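You operate a simulated robot arm through the tools that you are given. There is no shell and no other tool. Be economical: measure what you need, move in short steps, check, and stop when the job is done.

Carry out the task below with a simulated two-armed robot. There is one attempt and no reset: what you move stays moved.

TASK
Bolt the elevator cup that the cup card names to the fixture.
Fine: the cup bolt goes tight to its green mark with the black t-key, which goes back in its stand.

It is judged by the outcome, as a careful person would: the job done as asked, and still so three seconds after it is handed in. It fails if anything else is knocked over, pushed out of place, dropped, spilled or broken.

THE ROBOT
Two 7-joint arms with fingered hands on one trunk, on a base that drives. Base frame: it is fixed to the floor where the robot stands at the start and does not move with it; the origin is under the middle of the robot, x ahead of it, y to its left, z up; the surface under the hand at the start is at about z = 850. Lengths are in mm, angles in rad, forces in N, time in s.
The left shoulder is at the start at [70, 153, 1147], the right one opposite. With the tool pointing down near the work surface each hand reaches from about 100 to 880 mm from the robot's upright axis, wherever it stands, measured 20 degrees to its own side. Places, roughly: black t-key stand [300, -300, 900]; cup fixture [500, -100, 900]; tapped boss [400, -100, 900]; tapped boss thread [400, -100, 900]. Payload 3.9 kg a hand.
The tool frame of a hand sits at the grasp point between the pads (the TCP): z along the fingers, y along the line on which they close. The tips reach 30 mm beyond it. Largest opening 104 mm; the body of the gripper starts 35 mm behind the TCP. The gripper is a hand of 4 fingers: y runs from the thumb to the fingers, the wrist lies at [-17, -104, -178] in the tool frame, and closing takes about 1.5 s.
Orientation is that of the tool frame in the base frame, as a unit quaternion [x, y, z, w]. With the fingers straight down and the wrist toward the robot, the tool's x, y and z point along [0, 1, 0], [1, 0, 0] and [0, 0, -1] of the base frame.

THE INTERFACE
- The arms move only by the tool step_arm. It takes "left_commands", "right_commands" or both (then of equal length, played together; a hand with none holds still); each is a list of rows, each a list of 6 numbers: the turn, a rotation vector about the tool's x, y, z in rad, then the shift along the tool's x, y, z in mm. In form: [[ax, ay, az, x, y, z], ...]. A call has 1 to 20 rows; each row is the pose to reach, as a shift and turn from the pose commanded when the call began, along the tool's axes at that moment. "left_grip" and "right_grip" are, for a hand that has rows, the opening, from 0 (shut) to 1 (fully open), set as the call begins (left out, the last holds). Rows are played at 5 a second. More than 50 mm and 0.15 rad between two rows, or a gripper value outside its range, and nothing of the call is played. A pose out of reach is approached as far as the arm can. The call stops where the force on the tool passes 40 N (or 10 N more than at its start, if that is more) or the arm is blocked; 0.2 s more then pass. Each finger travels about 72 mm/s and halts on what it meets, pressing with about 28 N; the grip force reading is that of the motor and also rises with nothing between the fingers. The clock runs only during rows and for 0.2 s after the last one: add rows that repeat a pose to give the fingers time. It gives the time, the measured TCP pose, the force on the tool (base axes), the opening and the grip force at its end, in the units of the frame above (readings bear some noise), with the torque about the TCP (base axes, N m) and any sound that the robot's microphone picked up, and new pictures: "views" is both (left out), scene, wrist or none (wrist: the cameras of the hands that moved).
- Cameras (640 x 400 px; columns grow to the right, rows downward): "scene" is now at [132.4, -30.3, 1370.6]; the picture's right is [-0.34, -0.94, -0.00], its down [-0.58, 0.21, -0.78] and it looks along [0.74, -0.27, -0.62] (base axes); focal length 214 px, centre (320, 200). "left" rides on the left gripper at [-66, -90, -126] in its tool frame; the picture's right is [-0.78, -0.30, 0.56], its down [0.57, -0.70, 0.42] and it looks along [0.27, 0.65, 0.71] (tool axes); focal length 275 px, centre (320, 200). "right" rides on the right gripper at [66, -90, -126] in its tool frame; the picture's right is [-0.78, 0.30, -0.56], its down [-0.57, -0.70, 0.42] and it looks along [-0.26, 0.65, 0.71] (tool axes); focal length 275 px, centre (320, 200). There is no depth. A picture from a camera that has moved, and an enlarged one, comes with that camera's place and axes in the base frame and with its lens.
- move_column(by): slides the trunk up (or, below 0, down) by that many mm; the arms and the scene camera ride with it, the base frame stays. It gives what a move gives, with no picture.
- base_move(legs): drives the robot by 1 to 6 legs, each [ahead, turn to the left] in mm and rad, along the robot's own axes; the way and the turn of a leg run together, so that a leg with both is an arc; at most 1500 mm and 3.142 rad a leg. The arms and the cameras ride along, it lands a little off, and it stops where it bumps. It gives what a move gives, and a new picture of the scene camera.
- finger_targets(index, middle, ring, thumb_bend, thumb_turn, hand): sets how far each is bent, from 0 (flat) to 1 (curled in); at 0.3 the hand is open as for a grip, at 0.7 the pads meet at the TCP. One left out holds its place. A second passes; each finger stops where it meets its share of the squeeze, and holds until it gets a number again. A gripper value or a shape takes the hand back. It gives what a move gives, with no picture; readings hold the bend of each and the force on the fingers (four entries, about 0 where the hand has none), thumb and palm. thumb_turn goes from beside the hand (0) to across from the fingers (1), as for a grip.
- grasp_type(shape, hand): the hand has 4 fingers and takes this shape, open, in about a second: jaw (thumb against the fingers, like two jaws); tri (thumb and two fingers); tip (a fingertip pinch); poke (one finger out to press); point (the index stretched); flat (the hand flat); cup (the hand cupped); fist (a fist). The gripper value then closes the fingers along that shape, each until it touches; the sizes above hold for jaw. It gives what a move gives, with no picture.
- pan_tilt(pan, tilt): turns the head with the scene camera to pan (to the left, within 1.501 rad either way) and tilt (down, from -0.506 to 1.204), counted from straight ahead of the robot. It gives what a move gives, and a new picture of the scene camera.
- enlarge(camera, box): a new picture of the part [left, top, right, bottom] of that camera's present view, enlarged. It takes no simulated time.
- job_done(): hands the job in; it is judged then, once.

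Work in short steps. Places have to be worked out from the pictures, the camera data and where the tool is seen: move nearer, look again, correct. Check each grasp and each placing, and mend what went wrong. You have 120 turns and 260 pictures in all, those below and enlarged ones among them. Open the grippers and draw the arms clear of the work before you hand the job in, unless the task says otherwise; then end with one line.

The tools are called after "Request:" as name(argument=value, ...) on one line, values as JSON. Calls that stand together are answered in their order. step_arm: Moves the arms, as the interface text tells. Its arguments: {"type":"object","properties":{"left_commands":{"type":"array"},"left_grip":{"type":"number"},"right_commands":{"type":"array"},"right_grip":{"type":"number"},"views":{"type":"string","enum":["both","scene","wrist","none"]}},"required":[]} The other tools are called the same way: move_column (by) slides the trunk up or down; grasp_type (shape, hand) gives the hand a shape; finger_targets (index, middle, ring, thumb_bend, thumb_turn, hand) moves the fingers one by one; base_move (legs) drives the base; pan_tilt (pan, tilt) turns the head that bears the scene camera; enlarge (camera, box) takes an enlarged picture of a part of a camera's view; job_done () hands the job in.

At the start:

```text
clock: 0.0
left_position: [586.6, 73.7, 1252.9]
left_tcp_rot: [0.707, 0.707, 0.001, -0.001]
left_force: [-0.4, -0.3, -0.7]
left_torque: [0.03, 0.01, 0.01]
left_gripper_width: 103.6
left_grasp_force: 0.2
left_shape: jaw
left_bend: [0.3, 0.3, 0.3, 0.3, 0.97]
left_finger forces: [0.0, 0.0, 0.1, 0.0, 0.0, 0.0]
right_position: [467.6, -387.3, 1262.6]
right_tcp_rot: [0.707, 0.707, 0.0, 0.0]
right_force: [0.0, 0.8, -0.6]
right_torque: [0.0, -0.02, -0.02]
right_gripper_width: 103.7
right_grasp_force: 0.0
right_shape: jaw
right_bend: [0.3, 0.3, 0.3, 0.3, 0.97]
right_finger forces: [0.1, 0.1, 0.0, 0.0, 0.0, 0.0]
trunk travel left (down, up): [-600.0, 340.0]
robot x, y, heading: [-2.6, 0.1, 0.004]
head pan, tilt: [-0.349, 0.67]
```

scene: 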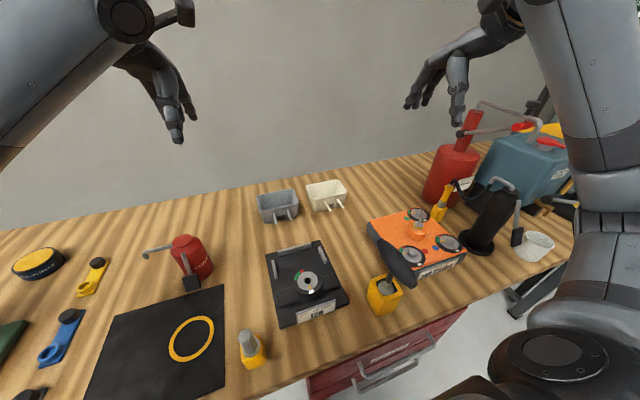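
right: 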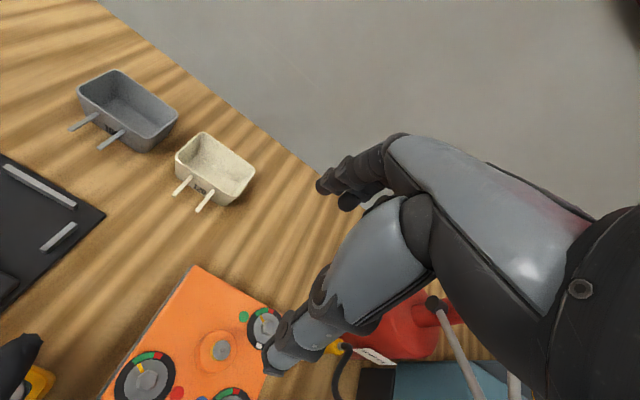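
left: 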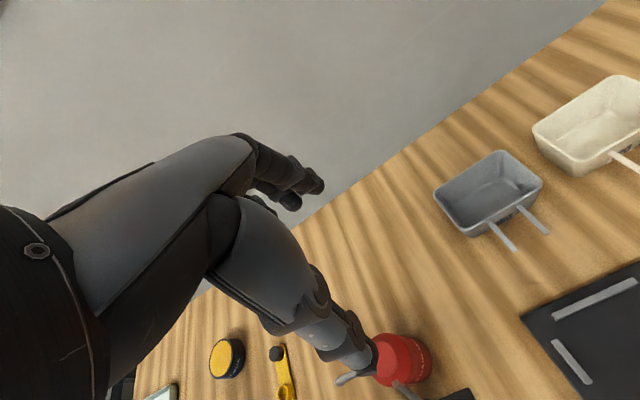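

I start by looking closely at the fixture, the cups, the key stands and any cards.

Request:
enlarge(camera="scene", box=[240, 170, 360, 245])

Request:
enlarge(camera="scene", box=[250, 230, 410, 330])

Request:
enlarge(camera="scene", box=[360, 170, 570, 300])

Request:
pan_tilt(pan=-0.7, tilt=1.0)

```text
5.33 times, centred on (300, 208) of scene
camera zoom: at [132.4, -30.3, 1370.6], right [-0.34, -0.94, 0.0], down [-0.58, 0.21, -0.78], along [0.74, -0.27, -0.62], focal length 1144 px, centre (427, 160)
```

zoom: 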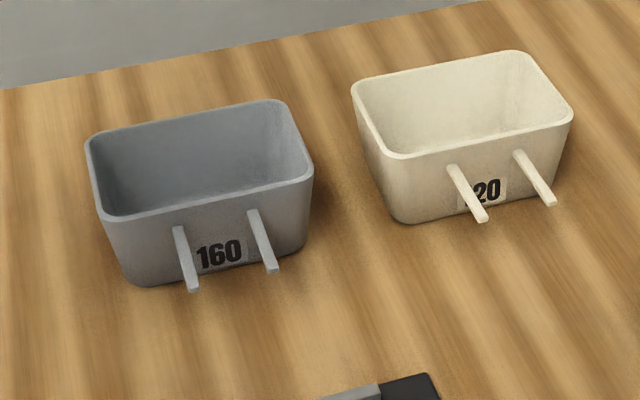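

```text
4.00 times, centred on (330, 280) of scene
camera zoom: at [132.4, -30.3, 1370.6], right [-0.34, -0.94, 0.0], down [-0.58, 0.21, -0.78], along [0.74, -0.27, -0.62], focal length 858 px, centre (280, -120)
```

zoom: 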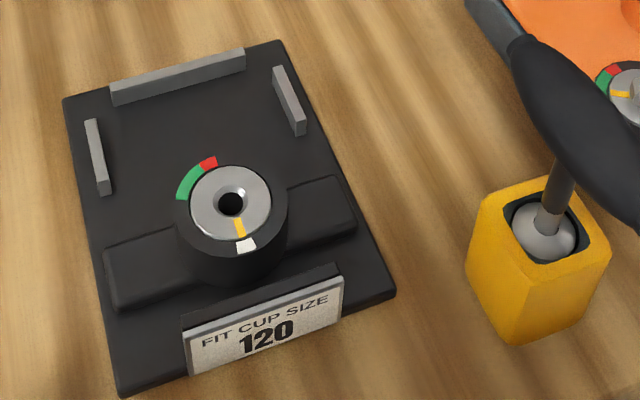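

```text
3.05 times, centred on (465, 235) of scene
camera zoom: at [132.4, -30.3, 1370.6], right [-0.34, -0.94, 0.0], down [-0.58, 0.21, -0.78], along [0.74, -0.27, -0.62], focal length 654 px, centre (-122, 93)
```

zoom: 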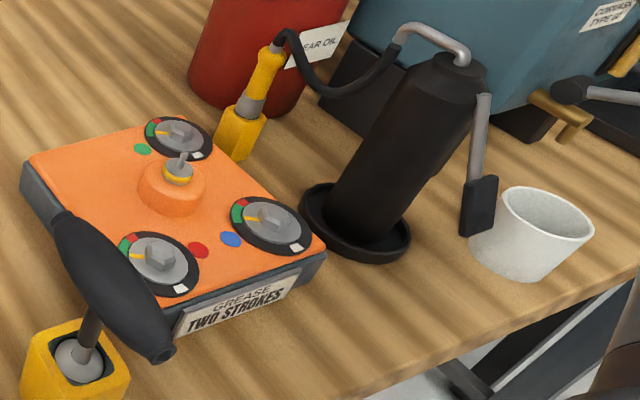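

```text
clock: 0.8
left_position: [587.7, 73.8, 1251.4]
left_tcp_rot: [0.707, 0.707, 0.0, 0.0]
left_force: [-0.2, -0.1, -0.1]
left_torque: [-0.03, -0.02, 0.0]
left_gripper_width: 103.4
left_grasp_force: 0.1
left_shape: jaw
left_bend: [0.3, 0.3, 0.3, 0.3, 0.97]
left_finger forces: [0.0, 0.1, 0.0, 0.0, 0.1, 0.0]
right_position: [466.6, -386.8, 1262.8]
right_tcp_rot: [0.707, 0.707, 0.0, -0.001]
right_force: [0.4, -0.9, -0.2]
right_torque: [-0.02, 0.0, 0.05]
right_gripper_width: 104.0
right_grasp_force: 0.1
right_shape: jaw
right_bend: [0.3, 0.3, 0.3, 0.3, 0.97]
right_finger forces: [0.0, 0.0, 0.1, 0.0, 0.0, 0.1]
trunk travel left (down, up): [-600.0, 340.0]
robot x, y, heading: [-2.1, -2.4, -0.0]
head pan, tilt: [-0.7, 1.0]
camera scene: at [104.9, -45.6, 1344.8], right [-0.64, -0.77, 0.0], down [-0.64, 0.54, -0.54], along [0.41, -0.35, -0.84], focal length 214 px, centre (320, 200)
```

scene: 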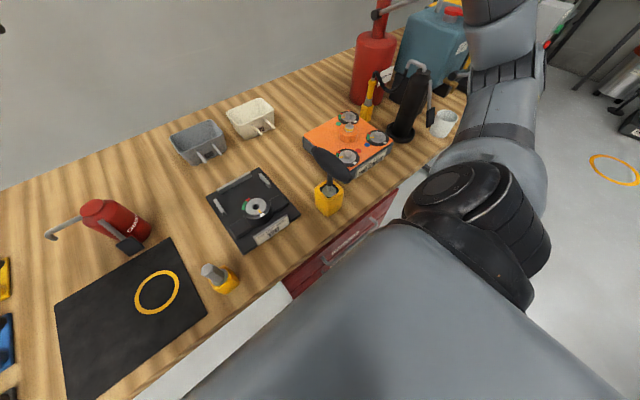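

The card says cup 120; the cream cup appears to read "(1)20". I'll check the bolt, the key and the cup's label.

Request:
enlarge(camera="scene", box=[160, 90, 290, 171])

Request:
enlarge(camera="scene", box=[190, 150, 350, 300])

Request:
enlarge(camera="right", box=[150, 120, 270, 220])

Request:
pan_tilt(pan=0.3, tilt=0.9)

```text
4.92 times, centred on (225, 130) of scene
camera zoom: at [104.9, -45.6, 1344.8], right [-0.64, -0.77, 0.0], down [-0.64, 0.54, -0.54], along [0.41, -0.35, -0.84], focal length 1056 px, centre (788, 542)
```

zoom: 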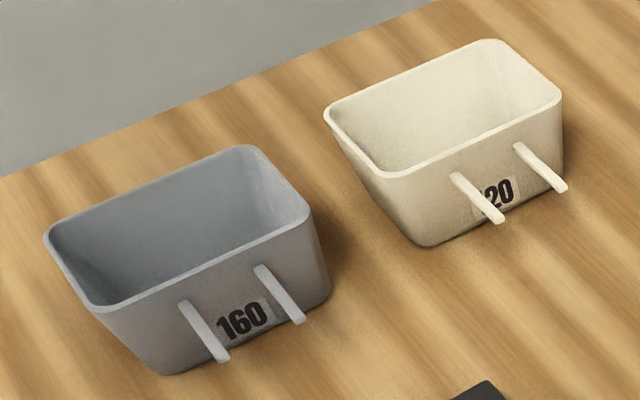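

```text
2.67 times, centred on (270, 225) of scene
camera zoom: at [104.9, -45.6, 1344.8], right [-0.64, -0.77, 0.0], down [-0.64, 0.54, -0.54], along [0.41, -0.35, -0.84], focal length 572 px, centre (453, 133)
```

zoom: 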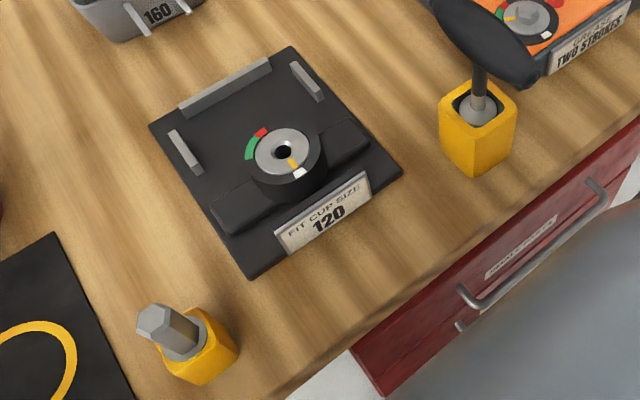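

```text
4.00 times, centred on (210, 170) of right
camera zoom: at [376.6, -322.8, 1388.9], right [0.3, -0.78, 0.56], down [-0.7, -0.57, -0.42], along [0.65, -0.27, -0.71], focal length 1101 px, centre (760, 320)
```

zoom: 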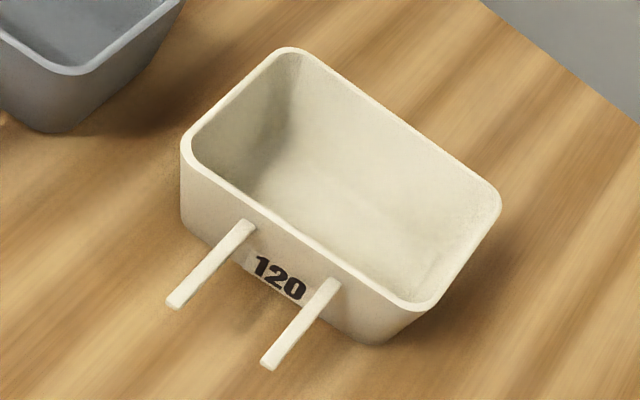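

```text
clock: 2.1
left_position: [587.4, 73.1, 1251.6]
left_tcp_rot: [0.707, 0.707, -0.001, 0.0]
left_force: [-0.9, 0.2, -0.4]
left_torque: [-0.01, -0.02, -0.01]
left_gripper_width: 103.6
left_grasp_force: 0.1
left_shape: jaw
left_bend: [0.3, 0.3, 0.3, 0.3, 0.97]
left_finger forces: [0.1, 0.0, 0.0, 0.0, 0.0, 0.1]
right_position: [467.1, -386.0, 1262.6]
right_tcp_rot: [0.707, 0.708, 0.0, 0.0]
right_force: [0.4, -0.5, 0.0]
right_torque: [0.03, 0.0, 0.01]
right_gripper_width: 103.6
right_grasp_force: 0.0
right_shape: jaw
right_bend: [0.3, 0.3, 0.3, 0.3, 0.97]
right_finger forces: [0.0, 0.1, 0.1, 0.1, 0.0, 0.1]
trunk travel left (down, up): [-600.0, 340.0]
robot x, y, heading: [-2.4, -1.9, 0.0]
head pan, tilt: [0.3, 0.901]
camera scene: at [123.7, 21.4, 1352.0], right [0.29, -0.96, 0.0], down [-0.75, -0.23, -0.62], along [0.59, 0.18, -0.78], focal length 214 px, centre (320, 200)
```

scene: 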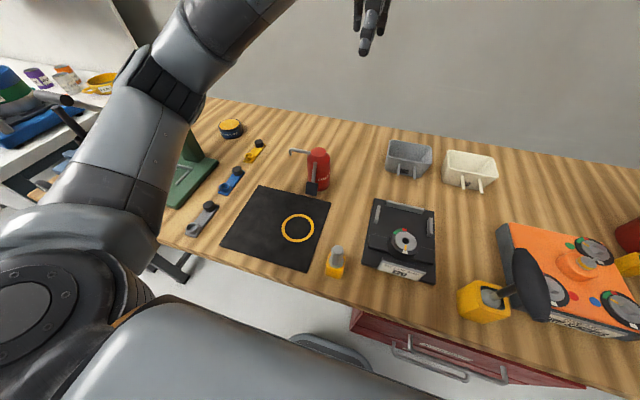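

The cream cup is the 120. I move the right hand over the fixture for a close view with its wrist camera.

Request:
step_arm(right_commands=[[0, 0, 0, 35, -14, 17], [0, 0, 0, 70, -28, 34], [0, 0, 0, 105, -42, 51], [0, 0, 0, 140, -56, 68], [0, 0, 0, 175, -70, 85], [0, 0, 0, 210, -84, 102], [0, 0, 0, 245, -98, 119], [0, 0, 0, 277, -107, 142]], views="wrist")

Request:
enlarge(camera="right", box=[0, 0, 640, 400])

```text
clock: 3.9
left_position: [589.7, 75.7, 1250.0]
left_tcp_rot: [0.708, 0.706, -0.001, 0.0]
left_force: [0.3, 0.4, 0.7]
left_torque: [-0.01, 0.04, -0.01]
left_gripper_width: 103.7
left_grasp_force: 0.2
left_shape: jaw
left_bend: [0.3, 0.3, 0.3, 0.3, 0.97]
left_finger forces: [0.0, 0.0, 0.0, 0.0, 0.1, 0.0]
right_position: [396.1, -87.7, 1145.4]
right_tcp_rot: [0.707, 0.707, -0.002, 0.0]
right_force: [0.6, 0.6, -0.5]
right_torque: [0.0, 0.01, 0.02]
right_gripper_width: 103.9
right_grasp_force: 0.1
right_shape: jaw
right_bend: [0.3, 0.3, 0.3, 0.3, 0.97]
right_finger forces: [0.0, 0.0, 0.1, 0.0, 0.1, 0.0]
right hand out of reach, approached as far as the arm can: row 5, 6, 7, 8
trunk travel left (down, up): [-600.0, 340.0]
robot x, y, heading: [0.3, -1.5, 0.002]
head pan, tilt: [0.3, 0.901]
camera right: at [305.8, -24.7, 1271.4], right [0.3, -0.78, 0.56], down [-0.7, -0.57, -0.42], along [0.65, -0.27, -0.72], focal length 275 px, centre (320, 200)
```

right: 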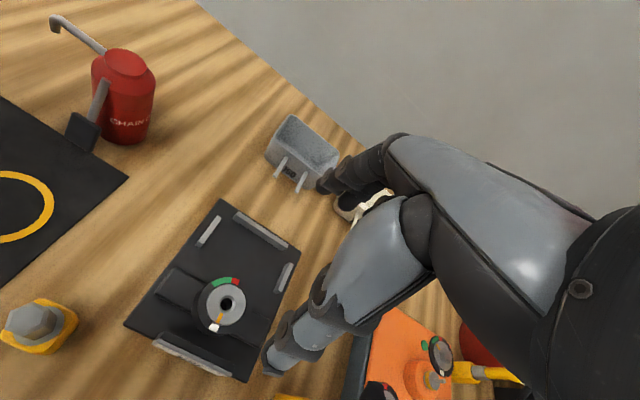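

```text
1.00 times, centred on (320, 200) of right (not enlarged: the box is as wide or as high as the picture)
camera zoom: at [305.8, -24.7, 1271.4], right [0.3, -0.78, 0.56], down [-0.7, -0.57, -0.42], along [0.65, -0.27, -0.72], focal length 275 px, centre (320, 200)
```

zoom: 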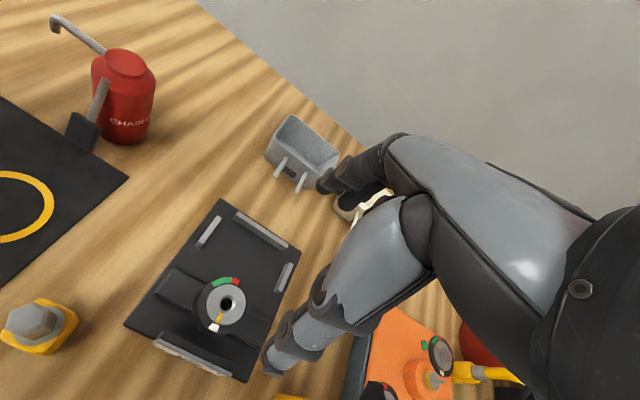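

Good view of the fixture; I enlarge it for measuring.

Request:
enlarge(camera="right", box=[110, 190, 318, 390])

Request:
enlarge(camera="right", box=[0, 270, 130, 370])

```text
2.00 times, centred on (214, 290) of right
camera zoom: at [305.8, -24.7, 1271.4], right [0.3, -0.78, 0.56], down [-0.7, -0.57, -0.42], along [0.65, -0.27, -0.72], focal length 551 px, centre (532, 20)
```

zoom: 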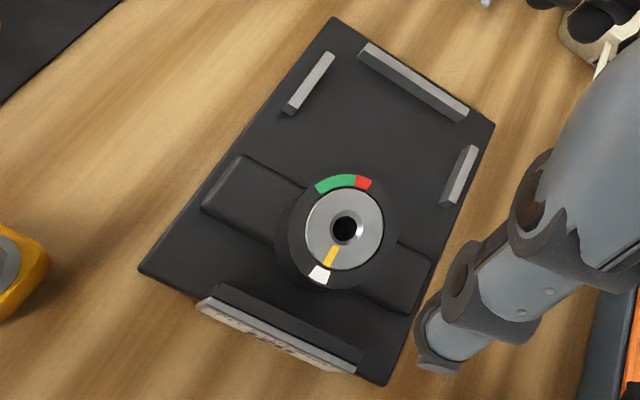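

```text
4.00 times, centred on (65, 320) of right
camera zoom: at [305.8, -24.7, 1271.4], right [0.3, -0.78, 0.56], down [-0.7, -0.57, -0.42], along [0.65, -0.27, -0.72], focal length 1101 px, centre (1340, -280)
```

zoom: 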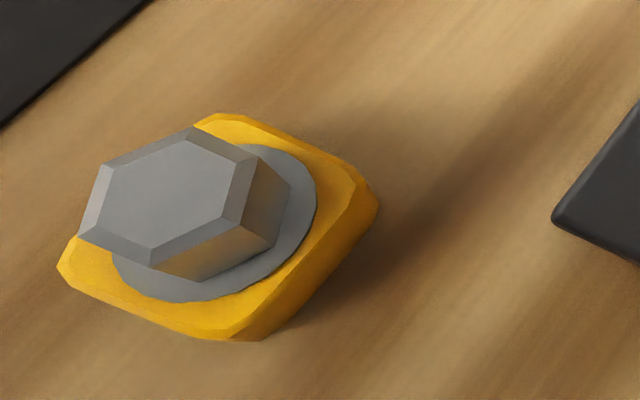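

The plate spans about x 343–549, y −17…−183, boss hole near [403,−100]; back stop at x≈531, side stops at y≈−37/−167. Now I take the right hand to look at the cream cup from closer.

Request:
step_arm(right_commands=[[0, 0, 0, -35, 25, 2], [0, 0, 0, -70, 50, 4], [0, 0, 0, -105, 75, 6], [0, 0, 0, -140, 100, 8], [0, 0, 0, -175, 125, 10], [0, 0, 0, -210, 150, 12], [0, 0, 0, -245, 175, 14], [0, 0, 0, -282, 204, 16], [0, 0, 0, -282, 204, 16]], views="wrist")

Request:
enlarge(camera="right", box=[110, 100, 310, 225])

```text
clock: 5.9
left_position: [586.3, 73.1, 1252.8]
left_tcp_rot: [0.707, 0.707, 0.001, 0.0]
left_force: [-1.4, 0.7, 0.8]
left_torque: [0.01, 0.01, -0.04]
left_gripper_width: 103.7
left_grasp_force: 0.1
left_shape: jaw
left_bend: [0.3, 0.3, 0.3, 0.3, 0.97]
left_finger forces: [0.0, 0.0, 0.0, 0.1, 0.0, 0.0]
right_position: [596.8, -377.2, 1130.8]
right_tcp_rot: [0.707, 0.707, 0.0, 0.0]
right_force: [-0.5, 0.2, 0.6]
right_torque: [-0.01, -0.01, 0.0]
right_gripper_width: 104.0
right_grasp_force: 0.0
right_shape: jaw
right_bend: [0.3, 0.3, 0.3, 0.3, 0.97]
right_finger forces: [0.0, 0.0, 0.0, 0.0, 0.0, 0.0]
trunk travel left (down, up): [-600.0, 340.0]
robot x, y, heading: [3.9, 2.9, 0.006]
head pan, tilt: [0.3, 0.901]
camera right: at [505.2, -314.5, 1256.1], right [0.3, -0.78, 0.56], down [-0.7, -0.57, -0.42], along [0.65, -0.27, -0.71], focal length 275 px, centre (320, 200)
```

right: 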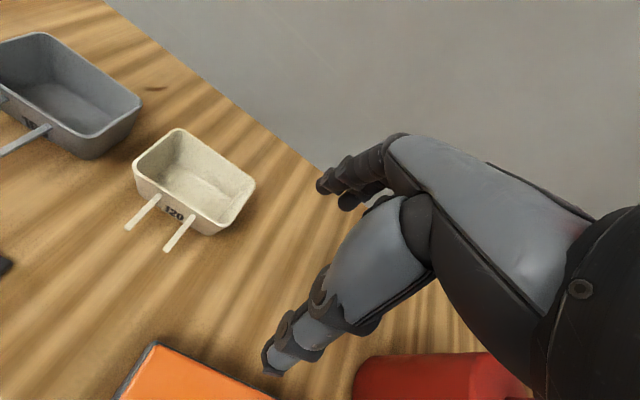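

```text
3.20 times, centred on (210, 162) of right
camera zoom: at [505.2, -314.5, 1256.1], right [0.3, -0.78, 0.56], down [-0.7, -0.57, -0.42], along [0.65, -0.27, -0.71], focal length 881 px, centre (672, 320)
```

zoom: 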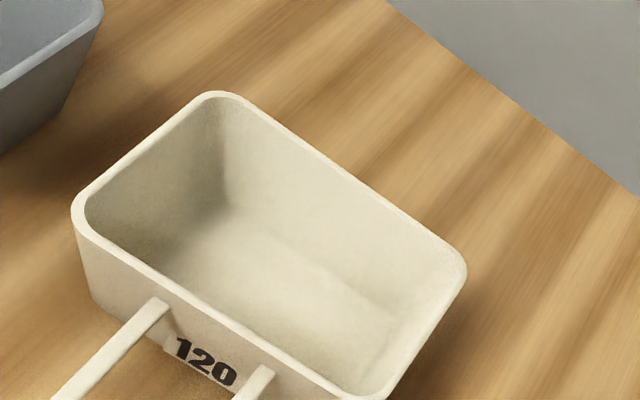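

Cup rim estimated at z≈910, x 683–769, y −205…−336. I plan to pinch the middle of its back wall; first go above it.

Request:
step_arm(right_commands=[[0, 0, 0, 18, 28, 20], [0, 0, 0, 36, 56, 40], [0, 0, 0, 54, 85, 60], [0, 0, 0, 72, 113, 80], [0, 0, 0, 90, 141, 100], [0, 0, 0, 107, 169, 121], [0, 0, 0, 107, 169, 121]], views="wrist")

Request:
pan_tilt(pan=-0.3, tilt=0.55)

```text
clock: 7.5
left_position: [586.9, 73.4, 1251.5]
left_tcp_rot: [0.707, 0.707, 0.0, 0.0]
left_force: [0.4, 0.0, -0.2]
left_torque: [0.02, -0.04, 0.03]
left_gripper_width: 103.6
left_grasp_force: 0.1
left_shape: jaw
left_bend: [0.3, 0.3, 0.3, 0.3, 0.97]
left_finger forces: [0.0, 0.1, 0.1, 0.0, 0.0, 0.0]
right_position: [682.9, -293.4, 1031.3]
right_tcp_rot: [0.707, 0.707, 0.0, 0.0]
right_force: [-0.3, -0.5, 0.4]
right_torque: [0.0, -0.02, 0.0]
right_gripper_width: 103.9
right_grasp_force: 0.0
right_shape: jaw
right_bend: [0.3, 0.3, 0.3, 0.3, 0.97]
right_finger forces: [0.1, 0.0, 0.1, 0.0, 0.0, 0.0]
right hand out of reach, approached as far as the arm can: row 4, 5, 6, 7
trunk travel left (down, up): [-600.0, 340.0]
robot x, y, heading: [-2.9, 0.6, -0.0]
head pan, tilt: [0.3, 0.901]
camera right: at [591.4, -228.9, 1156.9], right [0.3, -0.78, 0.56], down [-0.7, -0.57, -0.42], along [0.65, -0.27, -0.71], focal length 275 px, centre (320, 200)
```

right: 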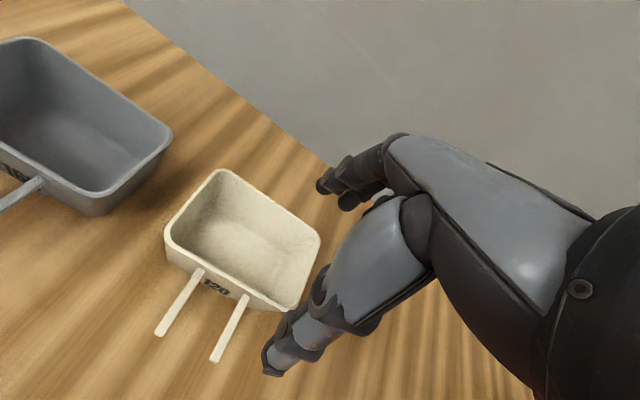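

```text
clock: 8.5
left_position: [587.1, 73.4, 1252.4]
left_tcp_rot: [0.707, 0.707, 0.0, 0.0]
left_force: [-1.0, 0.5, 0.2]
left_torque: [0.04, 0.01, 0.0]
left_gripper_width: 103.9
left_grasp_force: 0.1
left_shape: jaw
left_bend: [0.3, 0.3, 0.3, 0.3, 0.97]
left_finger forces: [0.1, 0.1, 0.0, 0.0, 0.0, 0.0]
right_position: [682.4, -292.5, 1030.8]
right_tcp_rot: [0.707, 0.707, -0.001, 0.0]
right_force: [0.4, -0.1, -0.4]
right_torque: [-0.02, 0.0, 0.02]
right_gripper_width: 103.7
right_grasp_force: 0.1
right_shape: jaw
right_bend: [0.3, 0.3, 0.3, 0.3, 0.97]
right_finger forces: [0.1, 0.0, 0.1, 0.0, 0.0, 0.0]
trunk travel left (down, up): [-600.0, 340.0]
robot x, y, heading: [-0.4, 0.1, 0.003]
head pan, tilt: [-0.3, 0.55]
camera scene: at [137.4, -27.2, 1381.2], right [-0.29, -0.96, 0.0], down [-0.5, 0.15, -0.85], along [0.81, -0.25, -0.52], focal length 214 px, centre (320, 200)
```

scene: 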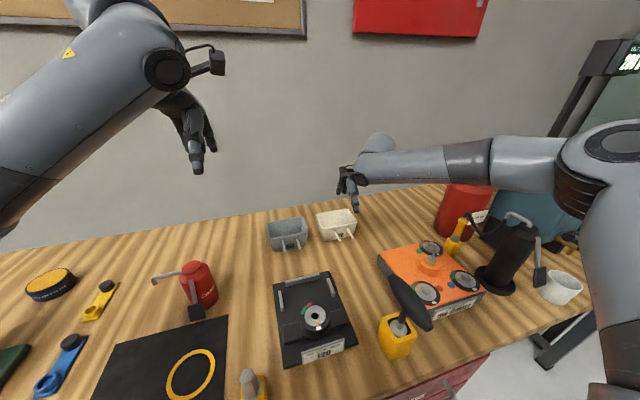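

The pose stopped short (x=683) at this height. I try again lower, still above the rim.

Request:
step_arm(right_commands=[[0, 0, 0, 4, 0, 30], [0, 0, 0, 8, 0, 60], [0, 0, 0, 12, 20, 68], [0, 0, 0, 16, 42, 68], [0, 0, 0, 22, 64, 68], [0, 0, 0, 22, 84, 68], [0, 0, 0, 22, 84, 68]], views="wrist")

```text
clock: 10.1
left_position: [587.4, 73.7, 1252.1]
left_tcp_rot: [0.707, 0.707, 0.001, 0.0]
left_force: [-0.1, -0.4, 0.2]
left_torque: [0.04, -0.01, 0.01]
left_gripper_width: 103.7
left_grasp_force: 0.0
left_shape: jaw
left_bend: [0.3, 0.3, 0.3, 0.3, 0.97]
left_finger forces: [0.1, 0.0, 0.0, 0.0, 0.0, 0.0]
right_position: [670.6, -292.8, 993.2]
right_tcp_rot: [0.708, 0.707, 0.001, 0.0]
right_force: [0.4, -0.1, 0.2]
right_torque: [-0.03, 0.03, -0.01]
right_gripper_width: 103.9
right_grasp_force: 0.0
right_shape: jaw
right_bend: [0.3, 0.3, 0.3, 0.3, 0.97]
right_finger forces: [0.0, 0.0, 0.0, 0.1, 0.1, 0.0]
right hand out of reach, approached as far as the arm can: row 1, 2, 3, 4, 5, 6, 7
trunk travel left (down, up): [-600.0, 340.0]
robot x, y, heading: [-1.0, -0.4, -0.003]
head pan, tilt: [-0.3, 0.55]
camera right: at [580.7, -227.9, 1119.1], right [0.3, -0.78, 0.56], down [-0.7, -0.57, -0.42], along [0.65, -0.26, -0.71], focal length 275 px, centre (320, 200)
```

right: 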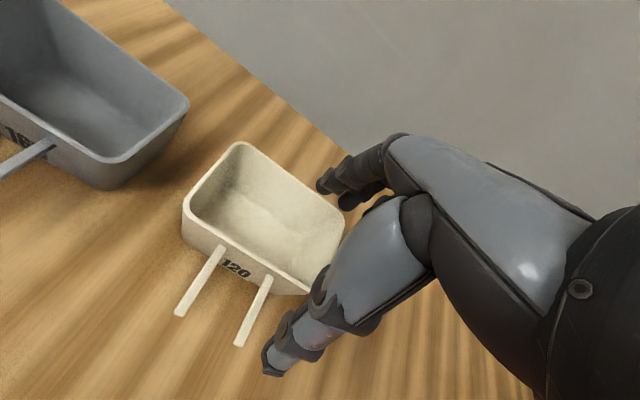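

Reach seems limited by the wrist, not by length. I test whether yawing the hand to the left gains reach, staying above the cup.

Request:
step_arm(right_commands=[[0, 0, 0, 0, 0, -20], [0, 0, -0.14, 0, 0, -20], [0, 0, -0.28, 0, 0, -20], [0, 0, -0.4, 0, 10, -20], [0, 0, -0.4, 5, 40, -20], [0, 0, -0.4, 10, 70, -20], [0, 0, -0.4, 15, 100, -20], [0, 0, -0.4, 15, 100, -20]], views="none")

```text
clock: 11.9
left_position: [588.2, 73.0, 1251.6]
left_tcp_rot: [0.707, 0.707, -0.001, 0.0]
left_force: [-0.4, -0.3, 0.2]
left_torque: [-0.02, 0.01, 0.02]
left_gripper_width: 103.8
left_grasp_force: 0.2
left_shape: jaw
left_bend: [0.3, 0.3, 0.3, 0.3, 0.97]
left_finger forces: [0.1, 0.0, 0.0, 0.1, 0.0, 0.1]
right_position: [675.1, -289.1, 1031.2]
right_tcp_rot: [0.553, 0.833, -0.001, 0.0]
right_force: [-0.3, 0.1, -0.2]
right_torque: [0.03, 0.03, 0.02]
right_gripper_width: 104.3
right_grasp_force: 0.0
right_shape: jaw
right_bend: [0.3, 0.3, 0.3, 0.3, 0.97]
right_finger forces: [0.1, 0.1, 0.0, 0.2, 0.0, 0.0]
right hand out of reach, approached as far as the arm can: row 4, 5, 6, 7, 8
trunk travel left (down, up): [-600.0, 340.0]
robot x, y, heading: [1.7, -2.0, 0.001]
head pan, tilt: [-0.3, 0.55]
```

Yaw does not help. I undo it and try raising the trunk.

Request:
step_arm(right_commands=[[0, 0, 0.14, 0, 0, 0], [0, 0, 0.28, 0, 0, 0], [0, 0, 0.4, 0, 0, 0]], views="none")

Request:
move_column(by=120)

Request:
step_arm(right_commands=[[0, 0, 0, 0, 0, 40], [0, 0, 0, 0, 0, 80], [0, 0, 0, 0, 0, 120], [0, 0, 0, 5, 40, 120], [0, 0, 0, 10, 75, 120], [0, 0, 0, 15, 110, 120], [0, 0, 0, 15, 110, 120]], views="none")

```text
clock: 12.7
left_position: [587.6, 73.6, 1251.2]
left_tcp_rot: [0.706, 0.708, 0.0, 0.0]
left_force: [0.6, -0.3, 0.2]
left_torque: [0.03, 0.0, -0.02]
left_gripper_width: 103.6
left_grasp_force: 0.1
left_shape: jaw
left_bend: [0.3, 0.3, 0.3, 0.3, 0.97]
left_finger forces: [0.0, 0.0, 0.0, 0.1, 0.1, 0.1]
right_position: [675.9, -289.8, 1035.1]
right_tcp_rot: [0.707, 0.708, 0.0, 0.001]
right_force: [0.1, 0.5, -0.2]
right_torque: [-0.02, 0.02, 0.02]
right_gripper_width: 103.7
right_grasp_force: 0.0
right_shape: jaw
right_bend: [0.3, 0.3, 0.3, 0.3, 0.97]
right_finger forces: [0.0, 0.1, 0.1, 0.1, 0.1, 0.0]
trunk travel left (down, up): [-600.0, 340.0]
robot x, y, heading: [-2.5, -0.8, 0.002]
head pan, tilt: [-0.3, 0.55]
```

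```text
clock: 14.2
left_position: [587.7, 73.1, 1371.5]
left_tcp_rot: [0.707, 0.707, 0.0, 0.0]
left_force: [0.1, 0.3, 0.2]
left_torque: [0.03, 0.03, 0.0]
left_gripper_width: 103.7
left_grasp_force: 0.1
left_shape: jaw
left_bend: [0.3, 0.3, 0.3, 0.3, 0.97]
left_finger forces: [0.0, 0.1, 0.0, 0.0, 0.1, 0.0]
right_position: [673.9, -288.6, 1153.4]
right_tcp_rot: [0.707, 0.707, 0.0, 0.0]
right_force: [0.3, 0.0, 0.6]
right_torque: [-0.03, -0.02, 0.01]
right_gripper_width: 103.7
right_grasp_force: 0.2
right_shape: jaw
right_bend: [0.3, 0.3, 0.3, 0.3, 0.97]
right_finger forces: [0.1, 0.1, 0.0, 0.1, 0.1, 0.0]
trunk travel left (down, up): [-720.0, 220.0]
robot x, y, heading: [2.1, 0.1, -0.003]
head pan, tilt: [-0.3, 0.55]
```

```text
clock: 15.8
left_position: [587.3, 74.0, 1372.1]
left_tcp_rot: [0.707, 0.707, 0.0, 0.001]
left_force: [-0.4, 0.0, -0.5]
left_torque: [0.0, 0.0, -0.01]
left_gripper_width: 103.7
left_grasp_force: 0.1
left_shape: jaw
left_bend: [0.3, 0.3, 0.3, 0.3, 0.97]
left_finger forces: [0.0, 0.0, 0.0, 0.0, 0.0, 0.1]
right_position: [666.8, -305.1, 1092.2]
right_tcp_rot: [0.707, 0.707, -0.001, 0.0]
right_force: [0.2, -0.2, 0.3]
right_torque: [0.03, -0.01, 0.0]
right_gripper_width: 104.1
right_grasp_force: 0.0
right_shape: jaw
right_bend: [0.3, 0.3, 0.3, 0.3, 0.97]
right_finger forces: [0.1, 0.1, 0.1, 0.1, 0.0, 0.1]
right hand out of reach, approached as far as the arm can: row 1, 2, 3, 4, 5, 6, 7
trunk travel left (down, up): [-720.0, 220.0]
robot x, y, heading: [-2.2, 1.4, 0.003]
head pan, tilt: [-0.3, 0.55]
```

Raising makes it worse. I put the trunk back and test pitching the fingers forward.

Request:
step_arm(right_commands=[[-0.14, 0, 0, 0, 0, 0], [-0.28, 0, 0, 0, 0, 0], [-0.4, 0, 0, 0, 0, 0], [-0.4, 0, 0, 0, 40, 0], [-0.4, 0, 0, 0, 80, 0], [-0.4, 0, 0, 0, 100, 0], [-0.4, 0, 0, 0, 100, 0]], views="none")

Request:
pan_tilt(pan=-0.6, tilt=0.4)

```text
clock: 17.4
left_position: [586.9, 73.9, 1371.7]
left_tcp_rot: [0.707, 0.707, 0.0, 0.0]
left_force: [-0.8, -0.1, 0.9]
left_torque: [-0.01, 0.04, -0.02]
left_gripper_width: 103.3
left_grasp_force: 0.1
left_shape: jaw
left_bend: [0.3, 0.3, 0.3, 0.3, 0.97]
left_finger forces: [0.0, 0.0, 0.1, 0.1, 0.0, 0.0]
right_position: [717.2, -317.2, 1125.8]
right_tcp_rot: [0.693, 0.693, 0.141, 0.14]
right_force: [0.7, -0.2, 0.3]
right_torque: [0.0, 0.0, 0.01]
right_gripper_width: 104.0
right_grasp_force: 0.2
right_shape: jaw
right_bend: [0.3, 0.3, 0.3, 0.3, 0.97]
right_finger forces: [0.1, 0.1, 0.1, 0.0, 0.0, 0.0]
right hand out of reach, approached as far as the arm can: row 4, 5, 6, 7
trunk travel left (down, up): [-720.0, 220.0]
robot x, y, heading: [1.4, -0.0, -0.003]
head pan, tilt: [-0.3, 0.55]
```

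```text
clock: 18.2
left_position: [587.3, 73.3, 1372.5]
left_tcp_rot: [0.707, 0.707, 0.001, 0.0]
left_force: [0.3, -0.7, -0.8]
left_torque: [-0.01, -0.03, 0.0]
left_gripper_width: 103.7
left_grasp_force: 0.1
left_shape: jaw
left_bend: [0.3, 0.3, 0.3, 0.3, 0.97]
left_finger forces: [0.0, 0.0, 0.0, 0.0, 0.0, 0.1]
right_position: [715.9, -317.6, 1125.8]
right_tcp_rot: [0.693, 0.693, 0.141, 0.14]
right_force: [0.2, 0.3, -0.8]
right_torque: [0.02, -0.01, -0.02]
right_gripper_width: 103.7
right_grasp_force: 0.0
right_shape: jaw
right_bend: [0.3, 0.3, 0.3, 0.3, 0.97]
right_finger forces: [0.0, 0.0, 0.0, 0.0, 0.0, 0.0]
trunk travel left (down, up): [-720.0, 220.0]
robot x, y, heading: [2.9, -0.3, 0.001]
head pan, tilt: [-0.6, 0.4]
camera scene: at [127.9, -53.1, 1515.0], right [-0.56, -0.83, 0.0], down [-0.32, 0.22, -0.92], along [0.76, -0.52, -0.39], focal length 214 px, centre (320, 200)
```

scene: 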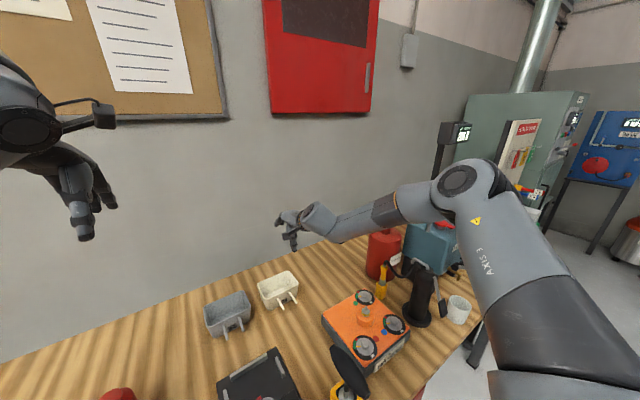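

I check how much room the base has ahead of it.

Request:
pan_tilt(pan=0.0, tilt=1.2)

```text
clock: 19.3
left_position: [587.5, 73.7, 1370.5]
left_tcp_rot: [0.707, 0.707, -0.001, 0.0]
left_force: [-0.3, 0.2, 0.5]
left_torque: [-0.01, -0.04, 0.03]
left_gripper_width: 103.7
left_grasp_force: 0.1
left_shape: jaw
left_bend: [0.3, 0.3, 0.3, 0.3, 0.97]
left_finger forces: [0.1, 0.0, 0.1, 0.0, 0.0, 0.1]
right_position: [716.1, -317.5, 1125.4]
right_tcp_rot: [0.693, 0.693, 0.14, 0.14]
right_force: [-0.2, -0.4, 0.0]
right_torque: [0.0, 0.01, 0.01]
right_gripper_width: 103.9
right_grasp_force: 0.1
right_shape: jaw
right_bend: [0.3, 0.3, 0.3, 0.3, 0.97]
right_finger forces: [0.1, 0.1, 0.0, 0.1, 0.1, 0.0]
trunk travel left (down, up): [-720.0, 220.0]
robot x, y, heading: [-2.7, -1.9, 0.0]
head pan, tilt: [0.0, 1.201]
camera scene: at [107.5, -0.8, 1452.2], right [0.0, -1.0, 0.0], down [-0.93, 0.0, -0.36], along [0.36, 0.0, -0.93], focal length 214 px, centre (320, 200)
```

scene: 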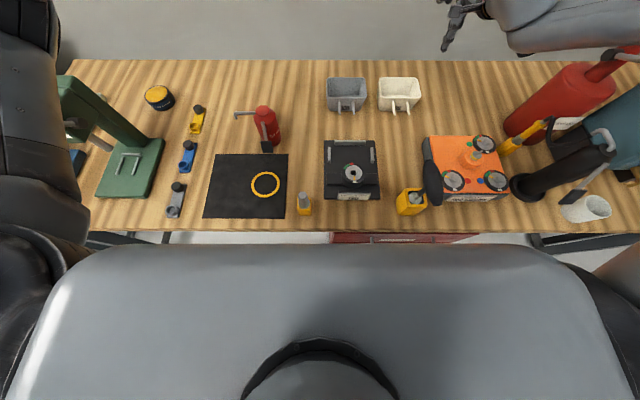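

A useful overhead view; the table edge is at x≈245 with little driving room. I test a lower trunk instead: first raise and level the hand, then lower the column.

Request:
step_arm(right_commands=[[0.13, 0, 0, 0, 0, -40], [0.26, 0, 0, 0, 0, -80], [0.4, 0, 0, 0, 0, -120], [0.4, 0, 0, 0, 10, -150]], views="none")

Request:
move_column(by=-260)

Request:
step_arm(right_commands=[[0, 0, 0, 5, 30, 0], [0, 0, 0, 10, 60, 0], [0, 0, 0, 15, 90, 0], [0, 0, 0, 20, 120, 0], [0, 0, 0, 20, 150, 0], [0, 0, 0, 20, 150, 0]], views="scene")

```text
clock: 20.3
left_position: [586.0, 73.5, 1372.0]
left_tcp_rot: [0.707, 0.708, 0.0, 0.0]
left_force: [0.4, -0.4, -0.5]
left_torque: [-0.03, -0.04, 0.01]
left_gripper_width: 103.7
left_grasp_force: 0.2
left_shape: jaw
left_bend: [0.3, 0.3, 0.3, 0.3, 0.97]
left_finger forces: [0.0, 0.1, 0.0, 0.1, 0.0, 0.0]
right_position: [664.2, -314.0, 1264.7]
right_tcp_rot: [0.706, 0.708, 0.001, -0.001]
right_force: [0.4, -0.4, -0.7]
right_torque: [-0.01, 0.01, 0.03]
right_gripper_width: 103.9
right_grasp_force: 0.2
right_shape: jaw
right_bend: [0.3, 0.3, 0.3, 0.3, 0.97]
right_finger forces: [0.0, 0.0, 0.1, 0.0, 0.0, 0.0]
trunk travel left (down, up): [-720.0, 220.0]
robot x, y, heading: [-1.3, -3.2, 0.001]
head pan, tilt: [0.0, 1.201]
```

```text
clock: 23.0
left_position: [587.0, 72.9, 1110.9]
left_tcp_rot: [0.707, 0.708, 0.0, 0.0]
left_force: [-0.2, 0.6, 0.4]
left_torque: [-0.03, 0.0, -0.03]
left_gripper_width: 103.6
left_grasp_force: 0.1
left_shape: jaw
left_bend: [0.3, 0.3, 0.3, 0.3, 0.97]
left_finger forces: [0.0, 0.0, 0.0, 0.0, 0.0, 0.0]
right_position: [665.4, -316.5, 1004.0]
right_tcp_rot: [0.707, 0.708, 0.0, 0.0]
right_force: [0.7, -0.1, -1.0]
right_torque: [0.0, -0.02, 0.04]
right_gripper_width: 104.2
right_grasp_force: 0.0
right_shape: jaw
right_bend: [0.3, 0.3, 0.3, 0.3, 0.97]
right_finger forces: [0.1, 0.0, 0.0, 0.0, 0.1, 0.1]
trunk travel left (down, up): [-460.0, 480.0]
robot x, y, heading: [-0.6, -2.1, 0.002]
head pan, tilt: [0.0, 1.201]
```

```text
clock: 24.4
left_position: [586.8, 74.3, 1112.4]
left_tcp_rot: [0.707, 0.707, 0.0, 0.0]
left_force: [0.1, 0.3, 0.7]
left_torque: [0.03, 0.03, 0.01]
left_gripper_width: 103.8
left_grasp_force: 0.0
left_shape: jaw
left_bend: [0.3, 0.3, 0.3, 0.3, 0.97]
left_finger forces: [0.0, 0.0, 0.0, 0.0, 0.0, 0.1]
right_position: [696.1, -321.0, 999.2]
right_tcp_rot: [0.707, 0.707, 0.001, 0.001]
right_force: [-0.4, -0.5, 0.9]
right_torque: [-0.04, 0.03, 0.02]
right_gripper_width: 103.8
right_grasp_force: 0.0
right_shape: jaw
right_bend: [0.3, 0.3, 0.3, 0.3, 0.97]
right_finger forces: [0.0, 0.1, 0.1, 0.0, 0.1, 0.0]
right hand out of reach, approached as far as the arm can: row 1, 2, 3, 4, 5, 6
trunk travel left (down, up): [-460.0, 480.0]
robot x, y, heading: [1.1, 0.7, -0.0]
head pan, tilt: [0.0, 1.201]
camera scene: at [107.7, -0.8, 1192.1], right [0.0, -1.0, 0.0], down [-0.93, 0.0, -0.36], along [0.36, 0.0, -0.93], focal length 214 px, centre (320, 200)
```

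scene: 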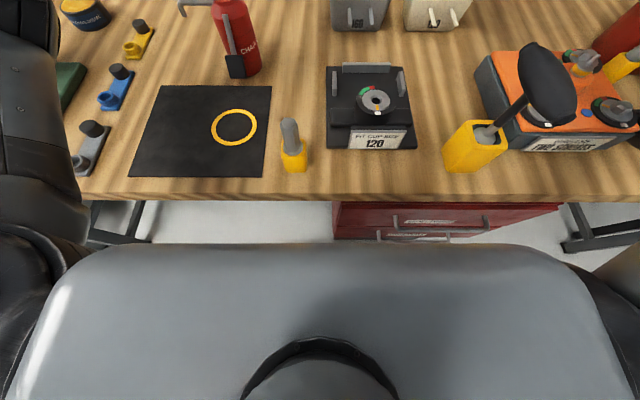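

Still limited (x≈696). I test the opposite yaw (hand pointing forward-right) here, still well above the cups.

Request:
step_arm(right_commands=[[0, 0, 0.14, 0, 0, 0], [0, 0, 0.28, 0, 0, 0], [0, 0, 0.42, 0, 0, 0], [0, 0, 0.56, 0, 0, 0], [0, 0, 0.56, 5, 40, 0], [0, 0, 0.56, 10, 80, 0], [0, 0, 0.56, 10, 80, 0]], views="none")

Request:
pan_tilt(pan=-0.8, tilt=0.3)

```text
clock: 26.0
left_position: [587.6, 74.0, 1112.1]
left_tcp_rot: [0.707, 0.707, 0.0, 0.0]
left_force: [0.0, 1.5, 1.0]
left_torque: [0.0, 0.03, -0.02]
left_gripper_width: 103.3
left_grasp_force: 0.0
left_shape: jaw
left_bend: [0.3, 0.3, 0.3, 0.3, 0.97]
left_finger forces: [0.0, 0.0, 0.1, 0.0, 0.0, 0.1]
right_position: [680.4, -338.6, 991.0]
right_tcp_rot: [0.875, 0.484, 0.0, -0.001]
right_force: [0.9, 0.3, 0.4]
right_torque: [0.0, 0.03, 0.01]
right_gripper_width: 104.1
right_grasp_force: 0.0
right_shape: jaw
right_bend: [0.3, 0.3, 0.3, 0.3, 0.97]
right_finger forces: [0.0, 0.0, 0.1, 0.1, 0.1, 0.0]
right hand out of reach, approached as far as the arm can: row 2, 3, 4, 5, 6, 7
trunk travel left (down, up): [-460.0, 480.0]
robot x, y, heading: [-0.1, -3.7, -0.003]
head pan, tilt: [0.0, 1.201]
```

```text
clock: 27.2
left_position: [586.7, 73.5, 1111.5]
left_tcp_rot: [0.707, 0.707, 0.0, 0.001]
left_force: [-0.9, 0.2, 0.3]
left_torque: [0.03, 0.0, -0.03]
left_gripper_width: 103.9
left_grasp_force: 0.1
left_shape: jaw
left_bend: [0.3, 0.3, 0.3, 0.3, 0.97]
left_finger forces: [0.0, 0.0, 0.0, 0.1, 0.0, 0.0]
right_position: [679.8, -339.2, 991.3]
right_tcp_rot: [0.875, 0.484, -0.001, 0.0]
right_force: [-1.4, 0.4, 0.4]
right_torque: [0.0, 0.02, 0.03]
right_gripper_width: 104.0
right_grasp_force: 0.0
right_shape: jaw
right_bend: [0.3, 0.3, 0.3, 0.3, 0.97]
right_finger forces: [0.0, 0.0, 0.0, 0.0, 0.0, 0.0]
trunk travel left (down, up): [-460.0, 480.0]
robot x, y, heading: [0.8, -1.3, -0.002]
head pan, tilt: [-0.799, 0.3]
camera scene: at [116.7, -67.6, 1264.2], right [-0.72, -0.7, 0.0], down [-0.21, 0.21, -0.95], along [0.67, -0.68, -0.3], focal length 214 px, centre (320, 200)
```

scene: 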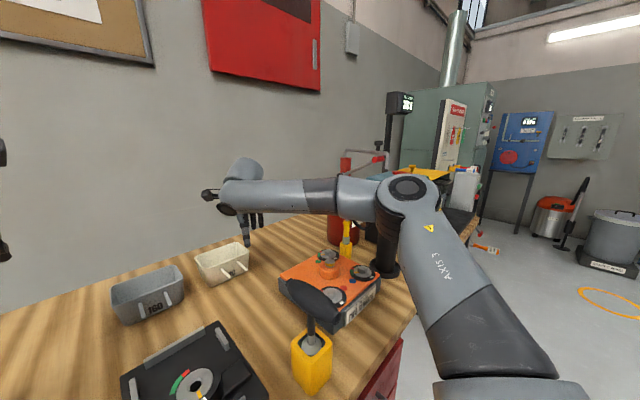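

The wrist seems stuck in one elbow posture. I restore the trunk and try going out to the right side and coming back in, to obtain a more stretched posture.

Request:
move_column(by=140)

Request:
step_arm(right_commands=[[0, 0, -0.14, 0, -20, -20], [0, 0, -0.28, 0, -20, -50], [0, 0, -0.42, -20, 0, -70], [0, 0, -0.56, -60, 0, -70], [0, 0, -0.6, -100, 0, -70]], views="none")

Request:
step_arm(right_commands=[[0, 0, 0, 0, 40, 0], [0, 0, 0, 0, 80, 0], [0, 0, 0, 0, 120, 0], [0, 0, 0, 0, 160, 0], [0, 0, 0, 0, 200, 0], [0, 0, 0, 0, 200, 0]], views="scene")

```text
clock: 28.9
left_position: [587.1, 73.7, 1251.6]
left_tcp_rot: [0.707, 0.707, 0.0, 0.0]
left_force: [-0.8, -0.3, 0.2]
left_torque: [0.0, 0.02, 0.01]
left_gripper_width: 103.6
left_grasp_force: 0.0
left_shape: jaw
left_bend: [0.3, 0.3, 0.3, 0.3, 0.97]
left_finger forces: [0.0, 0.1, 0.0, 0.0, 0.1, 0.1]
right_position: [681.6, -338.2, 1130.1]
right_tcp_rot: [0.875, 0.484, 0.0, 0.0]
right_force: [-0.5, 0.0, -0.4]
right_torque: [0.03, -0.02, 0.02]
right_gripper_width: 104.2
right_grasp_force: 0.0
right_shape: jaw
right_bend: [0.3, 0.3, 0.3, 0.3, 0.97]
right_finger forces: [0.0, 0.0, 0.1, 0.0, 0.1, 0.0]
trunk travel left (down, up): [-600.0, 340.0]
robot x, y, heading: [1.1, -1.7, -0.004]
head pan, tilt: [-0.799, 0.3]
```

```text
clock: 30.1
left_position: [586.1, 71.7, 1251.7]
left_tcp_rot: [0.707, 0.707, -0.001, -0.001]
left_force: [-0.7, 0.8, 0.8]
left_torque: [0.01, 0.0, -0.03]
left_gripper_width: 103.7
left_grasp_force: 0.2
left_shape: jaw
left_bend: [0.3, 0.3, 0.3, 0.3, 0.97]
left_finger forces: [0.0, 0.0, 0.0, 0.1, 0.1, 0.0]
right_position: [622.8, -425.7, 1201.9]
right_tcp_rot: [0.692, 0.722, 0.002, 0.0]
right_force: [0.6, -0.4, -0.1]
right_torque: [0.01, -0.01, -0.02]
right_gripper_width: 104.2
right_grasp_force: 0.1
right_shape: jaw
right_bend: [0.3, 0.3, 0.3, 0.3, 0.97]
right_finger forces: [0.0, 0.0, 0.0, 0.0, 0.1, 0.0]
trunk travel left (down, up): [-600.0, 340.0]
robot x, y, heading: [-2.6, 0.1, -0.002]
head pan, tilt: [-0.799, 0.3]
```

```text
clock: 31.5
left_position: [586.4, 73.6, 1251.4]
left_tcp_rot: [0.707, 0.707, 0.0, -0.001]
left_force: [0.1, 0.1, 0.5]
left_torque: [0.01, -0.01, 0.01]
left_gripper_width: 103.5
left_grasp_force: 0.1
left_shape: jaw
left_bend: [0.3, 0.3, 0.3, 0.3, 0.97]
left_finger forces: [0.1, 0.0, 0.0, 0.0, 0.1, 0.1]
right_position: [691.5, -407.0, 1180.8]
right_tcp_rot: [0.693, 0.721, 0.0, 0.0]
right_force: [0.5, -0.5, 0.4]
right_torque: [0.02, 0.03, 0.0]
right_gripper_width: 103.8
right_grasp_force: 0.0
right_shape: jaw
right_bend: [0.3, 0.3, 0.3, 0.3, 0.97]
right_finger forces: [0.1, 0.0, 0.1, 0.0, 0.0, 0.0]
right hand out of reach, approached as far as the arm can: row 2, 3, 4, 5, 6
trunk travel left (down, up): [-600.0, 340.0]
robot x, y, heading: [2.9, 0.1, 0.0]
head pan, tilt: [-0.799, 0.3]
camera scene: at [115.9, -67.7, 1404.3], right [-0.72, -0.7, 0.0], down [-0.21, 0.21, -0.96], along [0.67, -0.69, -0.3], focal length 214 px, centre (320, 200)
```

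scene: 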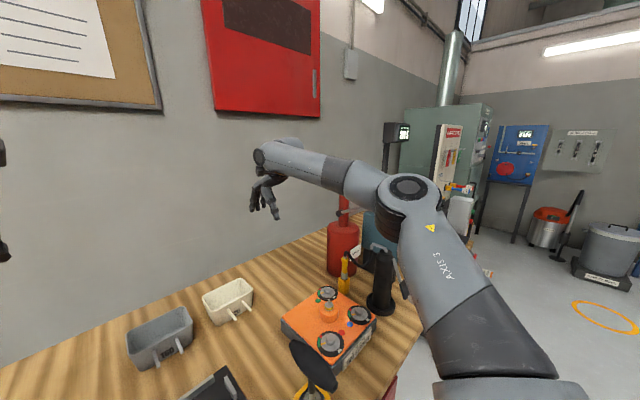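

The posture stays. I drive the base forward a little (60 mm) with the trunk at normal height, watching for a bump.

Request:
base_move(legs=[[60, 0]])

```text
clock: 32.4
left_position: [631.2, 73.7, 1259.0]
left_tcp_rot: [0.707, 0.707, 0.005, 0.005]
left_force: [-0.5, 0.3, 1.1]
left_torque: [0.04, 0.01, -0.01]
left_gripper_width: 103.5
left_grasp_force: 0.1
left_shape: jaw
left_bend: [0.3, 0.3, 0.3, 0.3, 0.97]
left_finger forces: [0.0, 0.0, 0.0, 0.1, 0.0, 0.1]
right_position: [738.5, -409.5, 1190.3]
right_tcp_rot: [0.692, 0.722, 0.005, 0.005]
right_force: [0.6, -0.3, 0.3]
right_torque: [0.04, -0.06, -0.01]
right_gripper_width: 104.1
right_grasp_force: 0.1
right_shape: jaw
right_bend: [0.3, 0.3, 0.3, 0.3, 0.97]
right_finger forces: [0.0, 0.0, 0.1, 0.1, 0.1, 0.1]
trunk travel left (down, up): [-600.0, 340.0]
robot x, y, heading: [58.2, 2.6, 0.002]
head pan, tilt: [-0.799, 0.3]
camera scene: at [167.1, -68.2, 1405.0], right [-0.72, -0.7, -0.01], down [-0.2, 0.21, -0.96], along [0.67, -0.68, -0.29], focal length 214 px, centre (320, 200)
```

scene: 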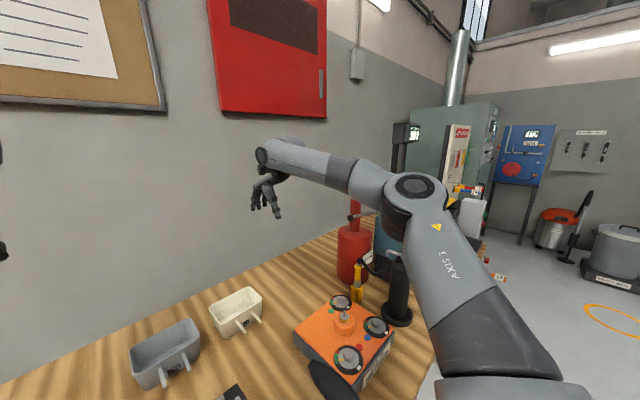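

No bump. Another 60 mm.

Request:
base_move(legs=[[60, 0]])

Request:
pan_tilt(pan=-0.35, tilt=0.9)

```text
clock: 33.5
left_position: [687.0, 70.6, 1249.9]
left_tcp_rot: [0.711, 0.704, -0.001, -0.002]
left_force: [1.5, 0.3, -0.8]
left_torque: [0.0, 0.06, -0.04]
left_gripper_width: 104.1
left_grasp_force: 0.2
left_shape: jaw
left_bend: [0.3, 0.3, 0.3, 0.3, 0.97]
left_finger forces: [0.0, 0.1, 0.0, 0.0, 0.0, 0.1]
right_position: [784.4, -413.9, 1180.3]
right_tcp_rot: [0.697, 0.717, -0.001, 0.0]
right_force: [1.8, 0.1, 0.3]
right_torque: [0.01, 0.06, 0.01]
right_gripper_width: 104.1
right_grasp_force: 0.1
right_shape: jaw
right_bend: [0.3, 0.3, 0.3, 0.3, 0.97]
right_finger forces: [0.0, 0.0, 0.0, 0.1, 0.0, 0.1]
trunk travel left (down, up): [-600.0, 340.0]
robot x, y, heading: [98.4, 8.2, -0.009]
head pan, tilt: [-0.799, 0.3]
stopped in leg 1: the robot was blocked; the commanded pose is now the measured one
camera scene: at [221.2, -65.9, 1403.3], right [-0.73, -0.69, 0.0], down [-0.21, 0.21, -0.95], along [0.66, -0.69, -0.3], focal length 214 px, centre (320, 200)
```

scene: 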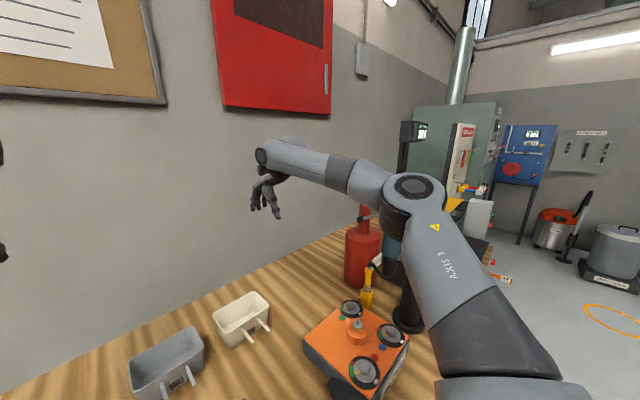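

```text
clock: 34.5
left_position: [678.7, 70.6, 1254.6]
left_tcp_rot: [0.711, 0.703, 0.002, 0.001]
left_force: [0.1, -0.4, 1.1]
left_torque: [0.01, 0.04, 0.02]
left_gripper_width: 103.7
left_grasp_force: 0.1
left_shape: jaw
left_bend: [0.3, 0.3, 0.3, 0.3, 0.97]
left_finger forces: [0.0, 0.0, 0.0, 0.0, 0.0, 0.0]
right_position: [778.0, -414.3, 1185.0]
right_tcp_rot: [0.697, 0.717, 0.002, 0.003]
right_force: [0.6, -0.2, 0.3]
right_torque: [-0.02, 0.01, -0.01]
right_gripper_width: 103.9
right_grasp_force: 0.0
right_shape: jaw
right_bend: [0.3, 0.3, 0.3, 0.3, 0.97]
right_finger forces: [0.1, 0.0, 0.1, 0.0, 0.1, 0.0]
trunk travel left (down, up): [-600.0, 340.0]
robot x, y, heading: [95.9, 3.7, -0.014]
head pan, tilt: [-0.351, 0.901]
camera scene: at [219.0, -24.8, 1352.1], right [-0.36, -0.93, 0.0], down [-0.73, 0.28, -0.62], along [0.58, -0.22, -0.78], focal length 214 px, centre (320, 200)
```

scene: 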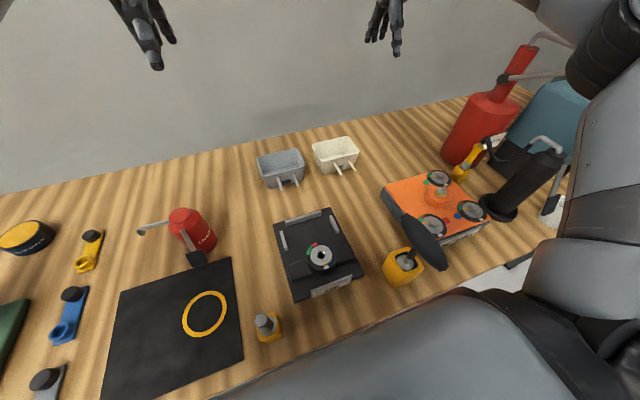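

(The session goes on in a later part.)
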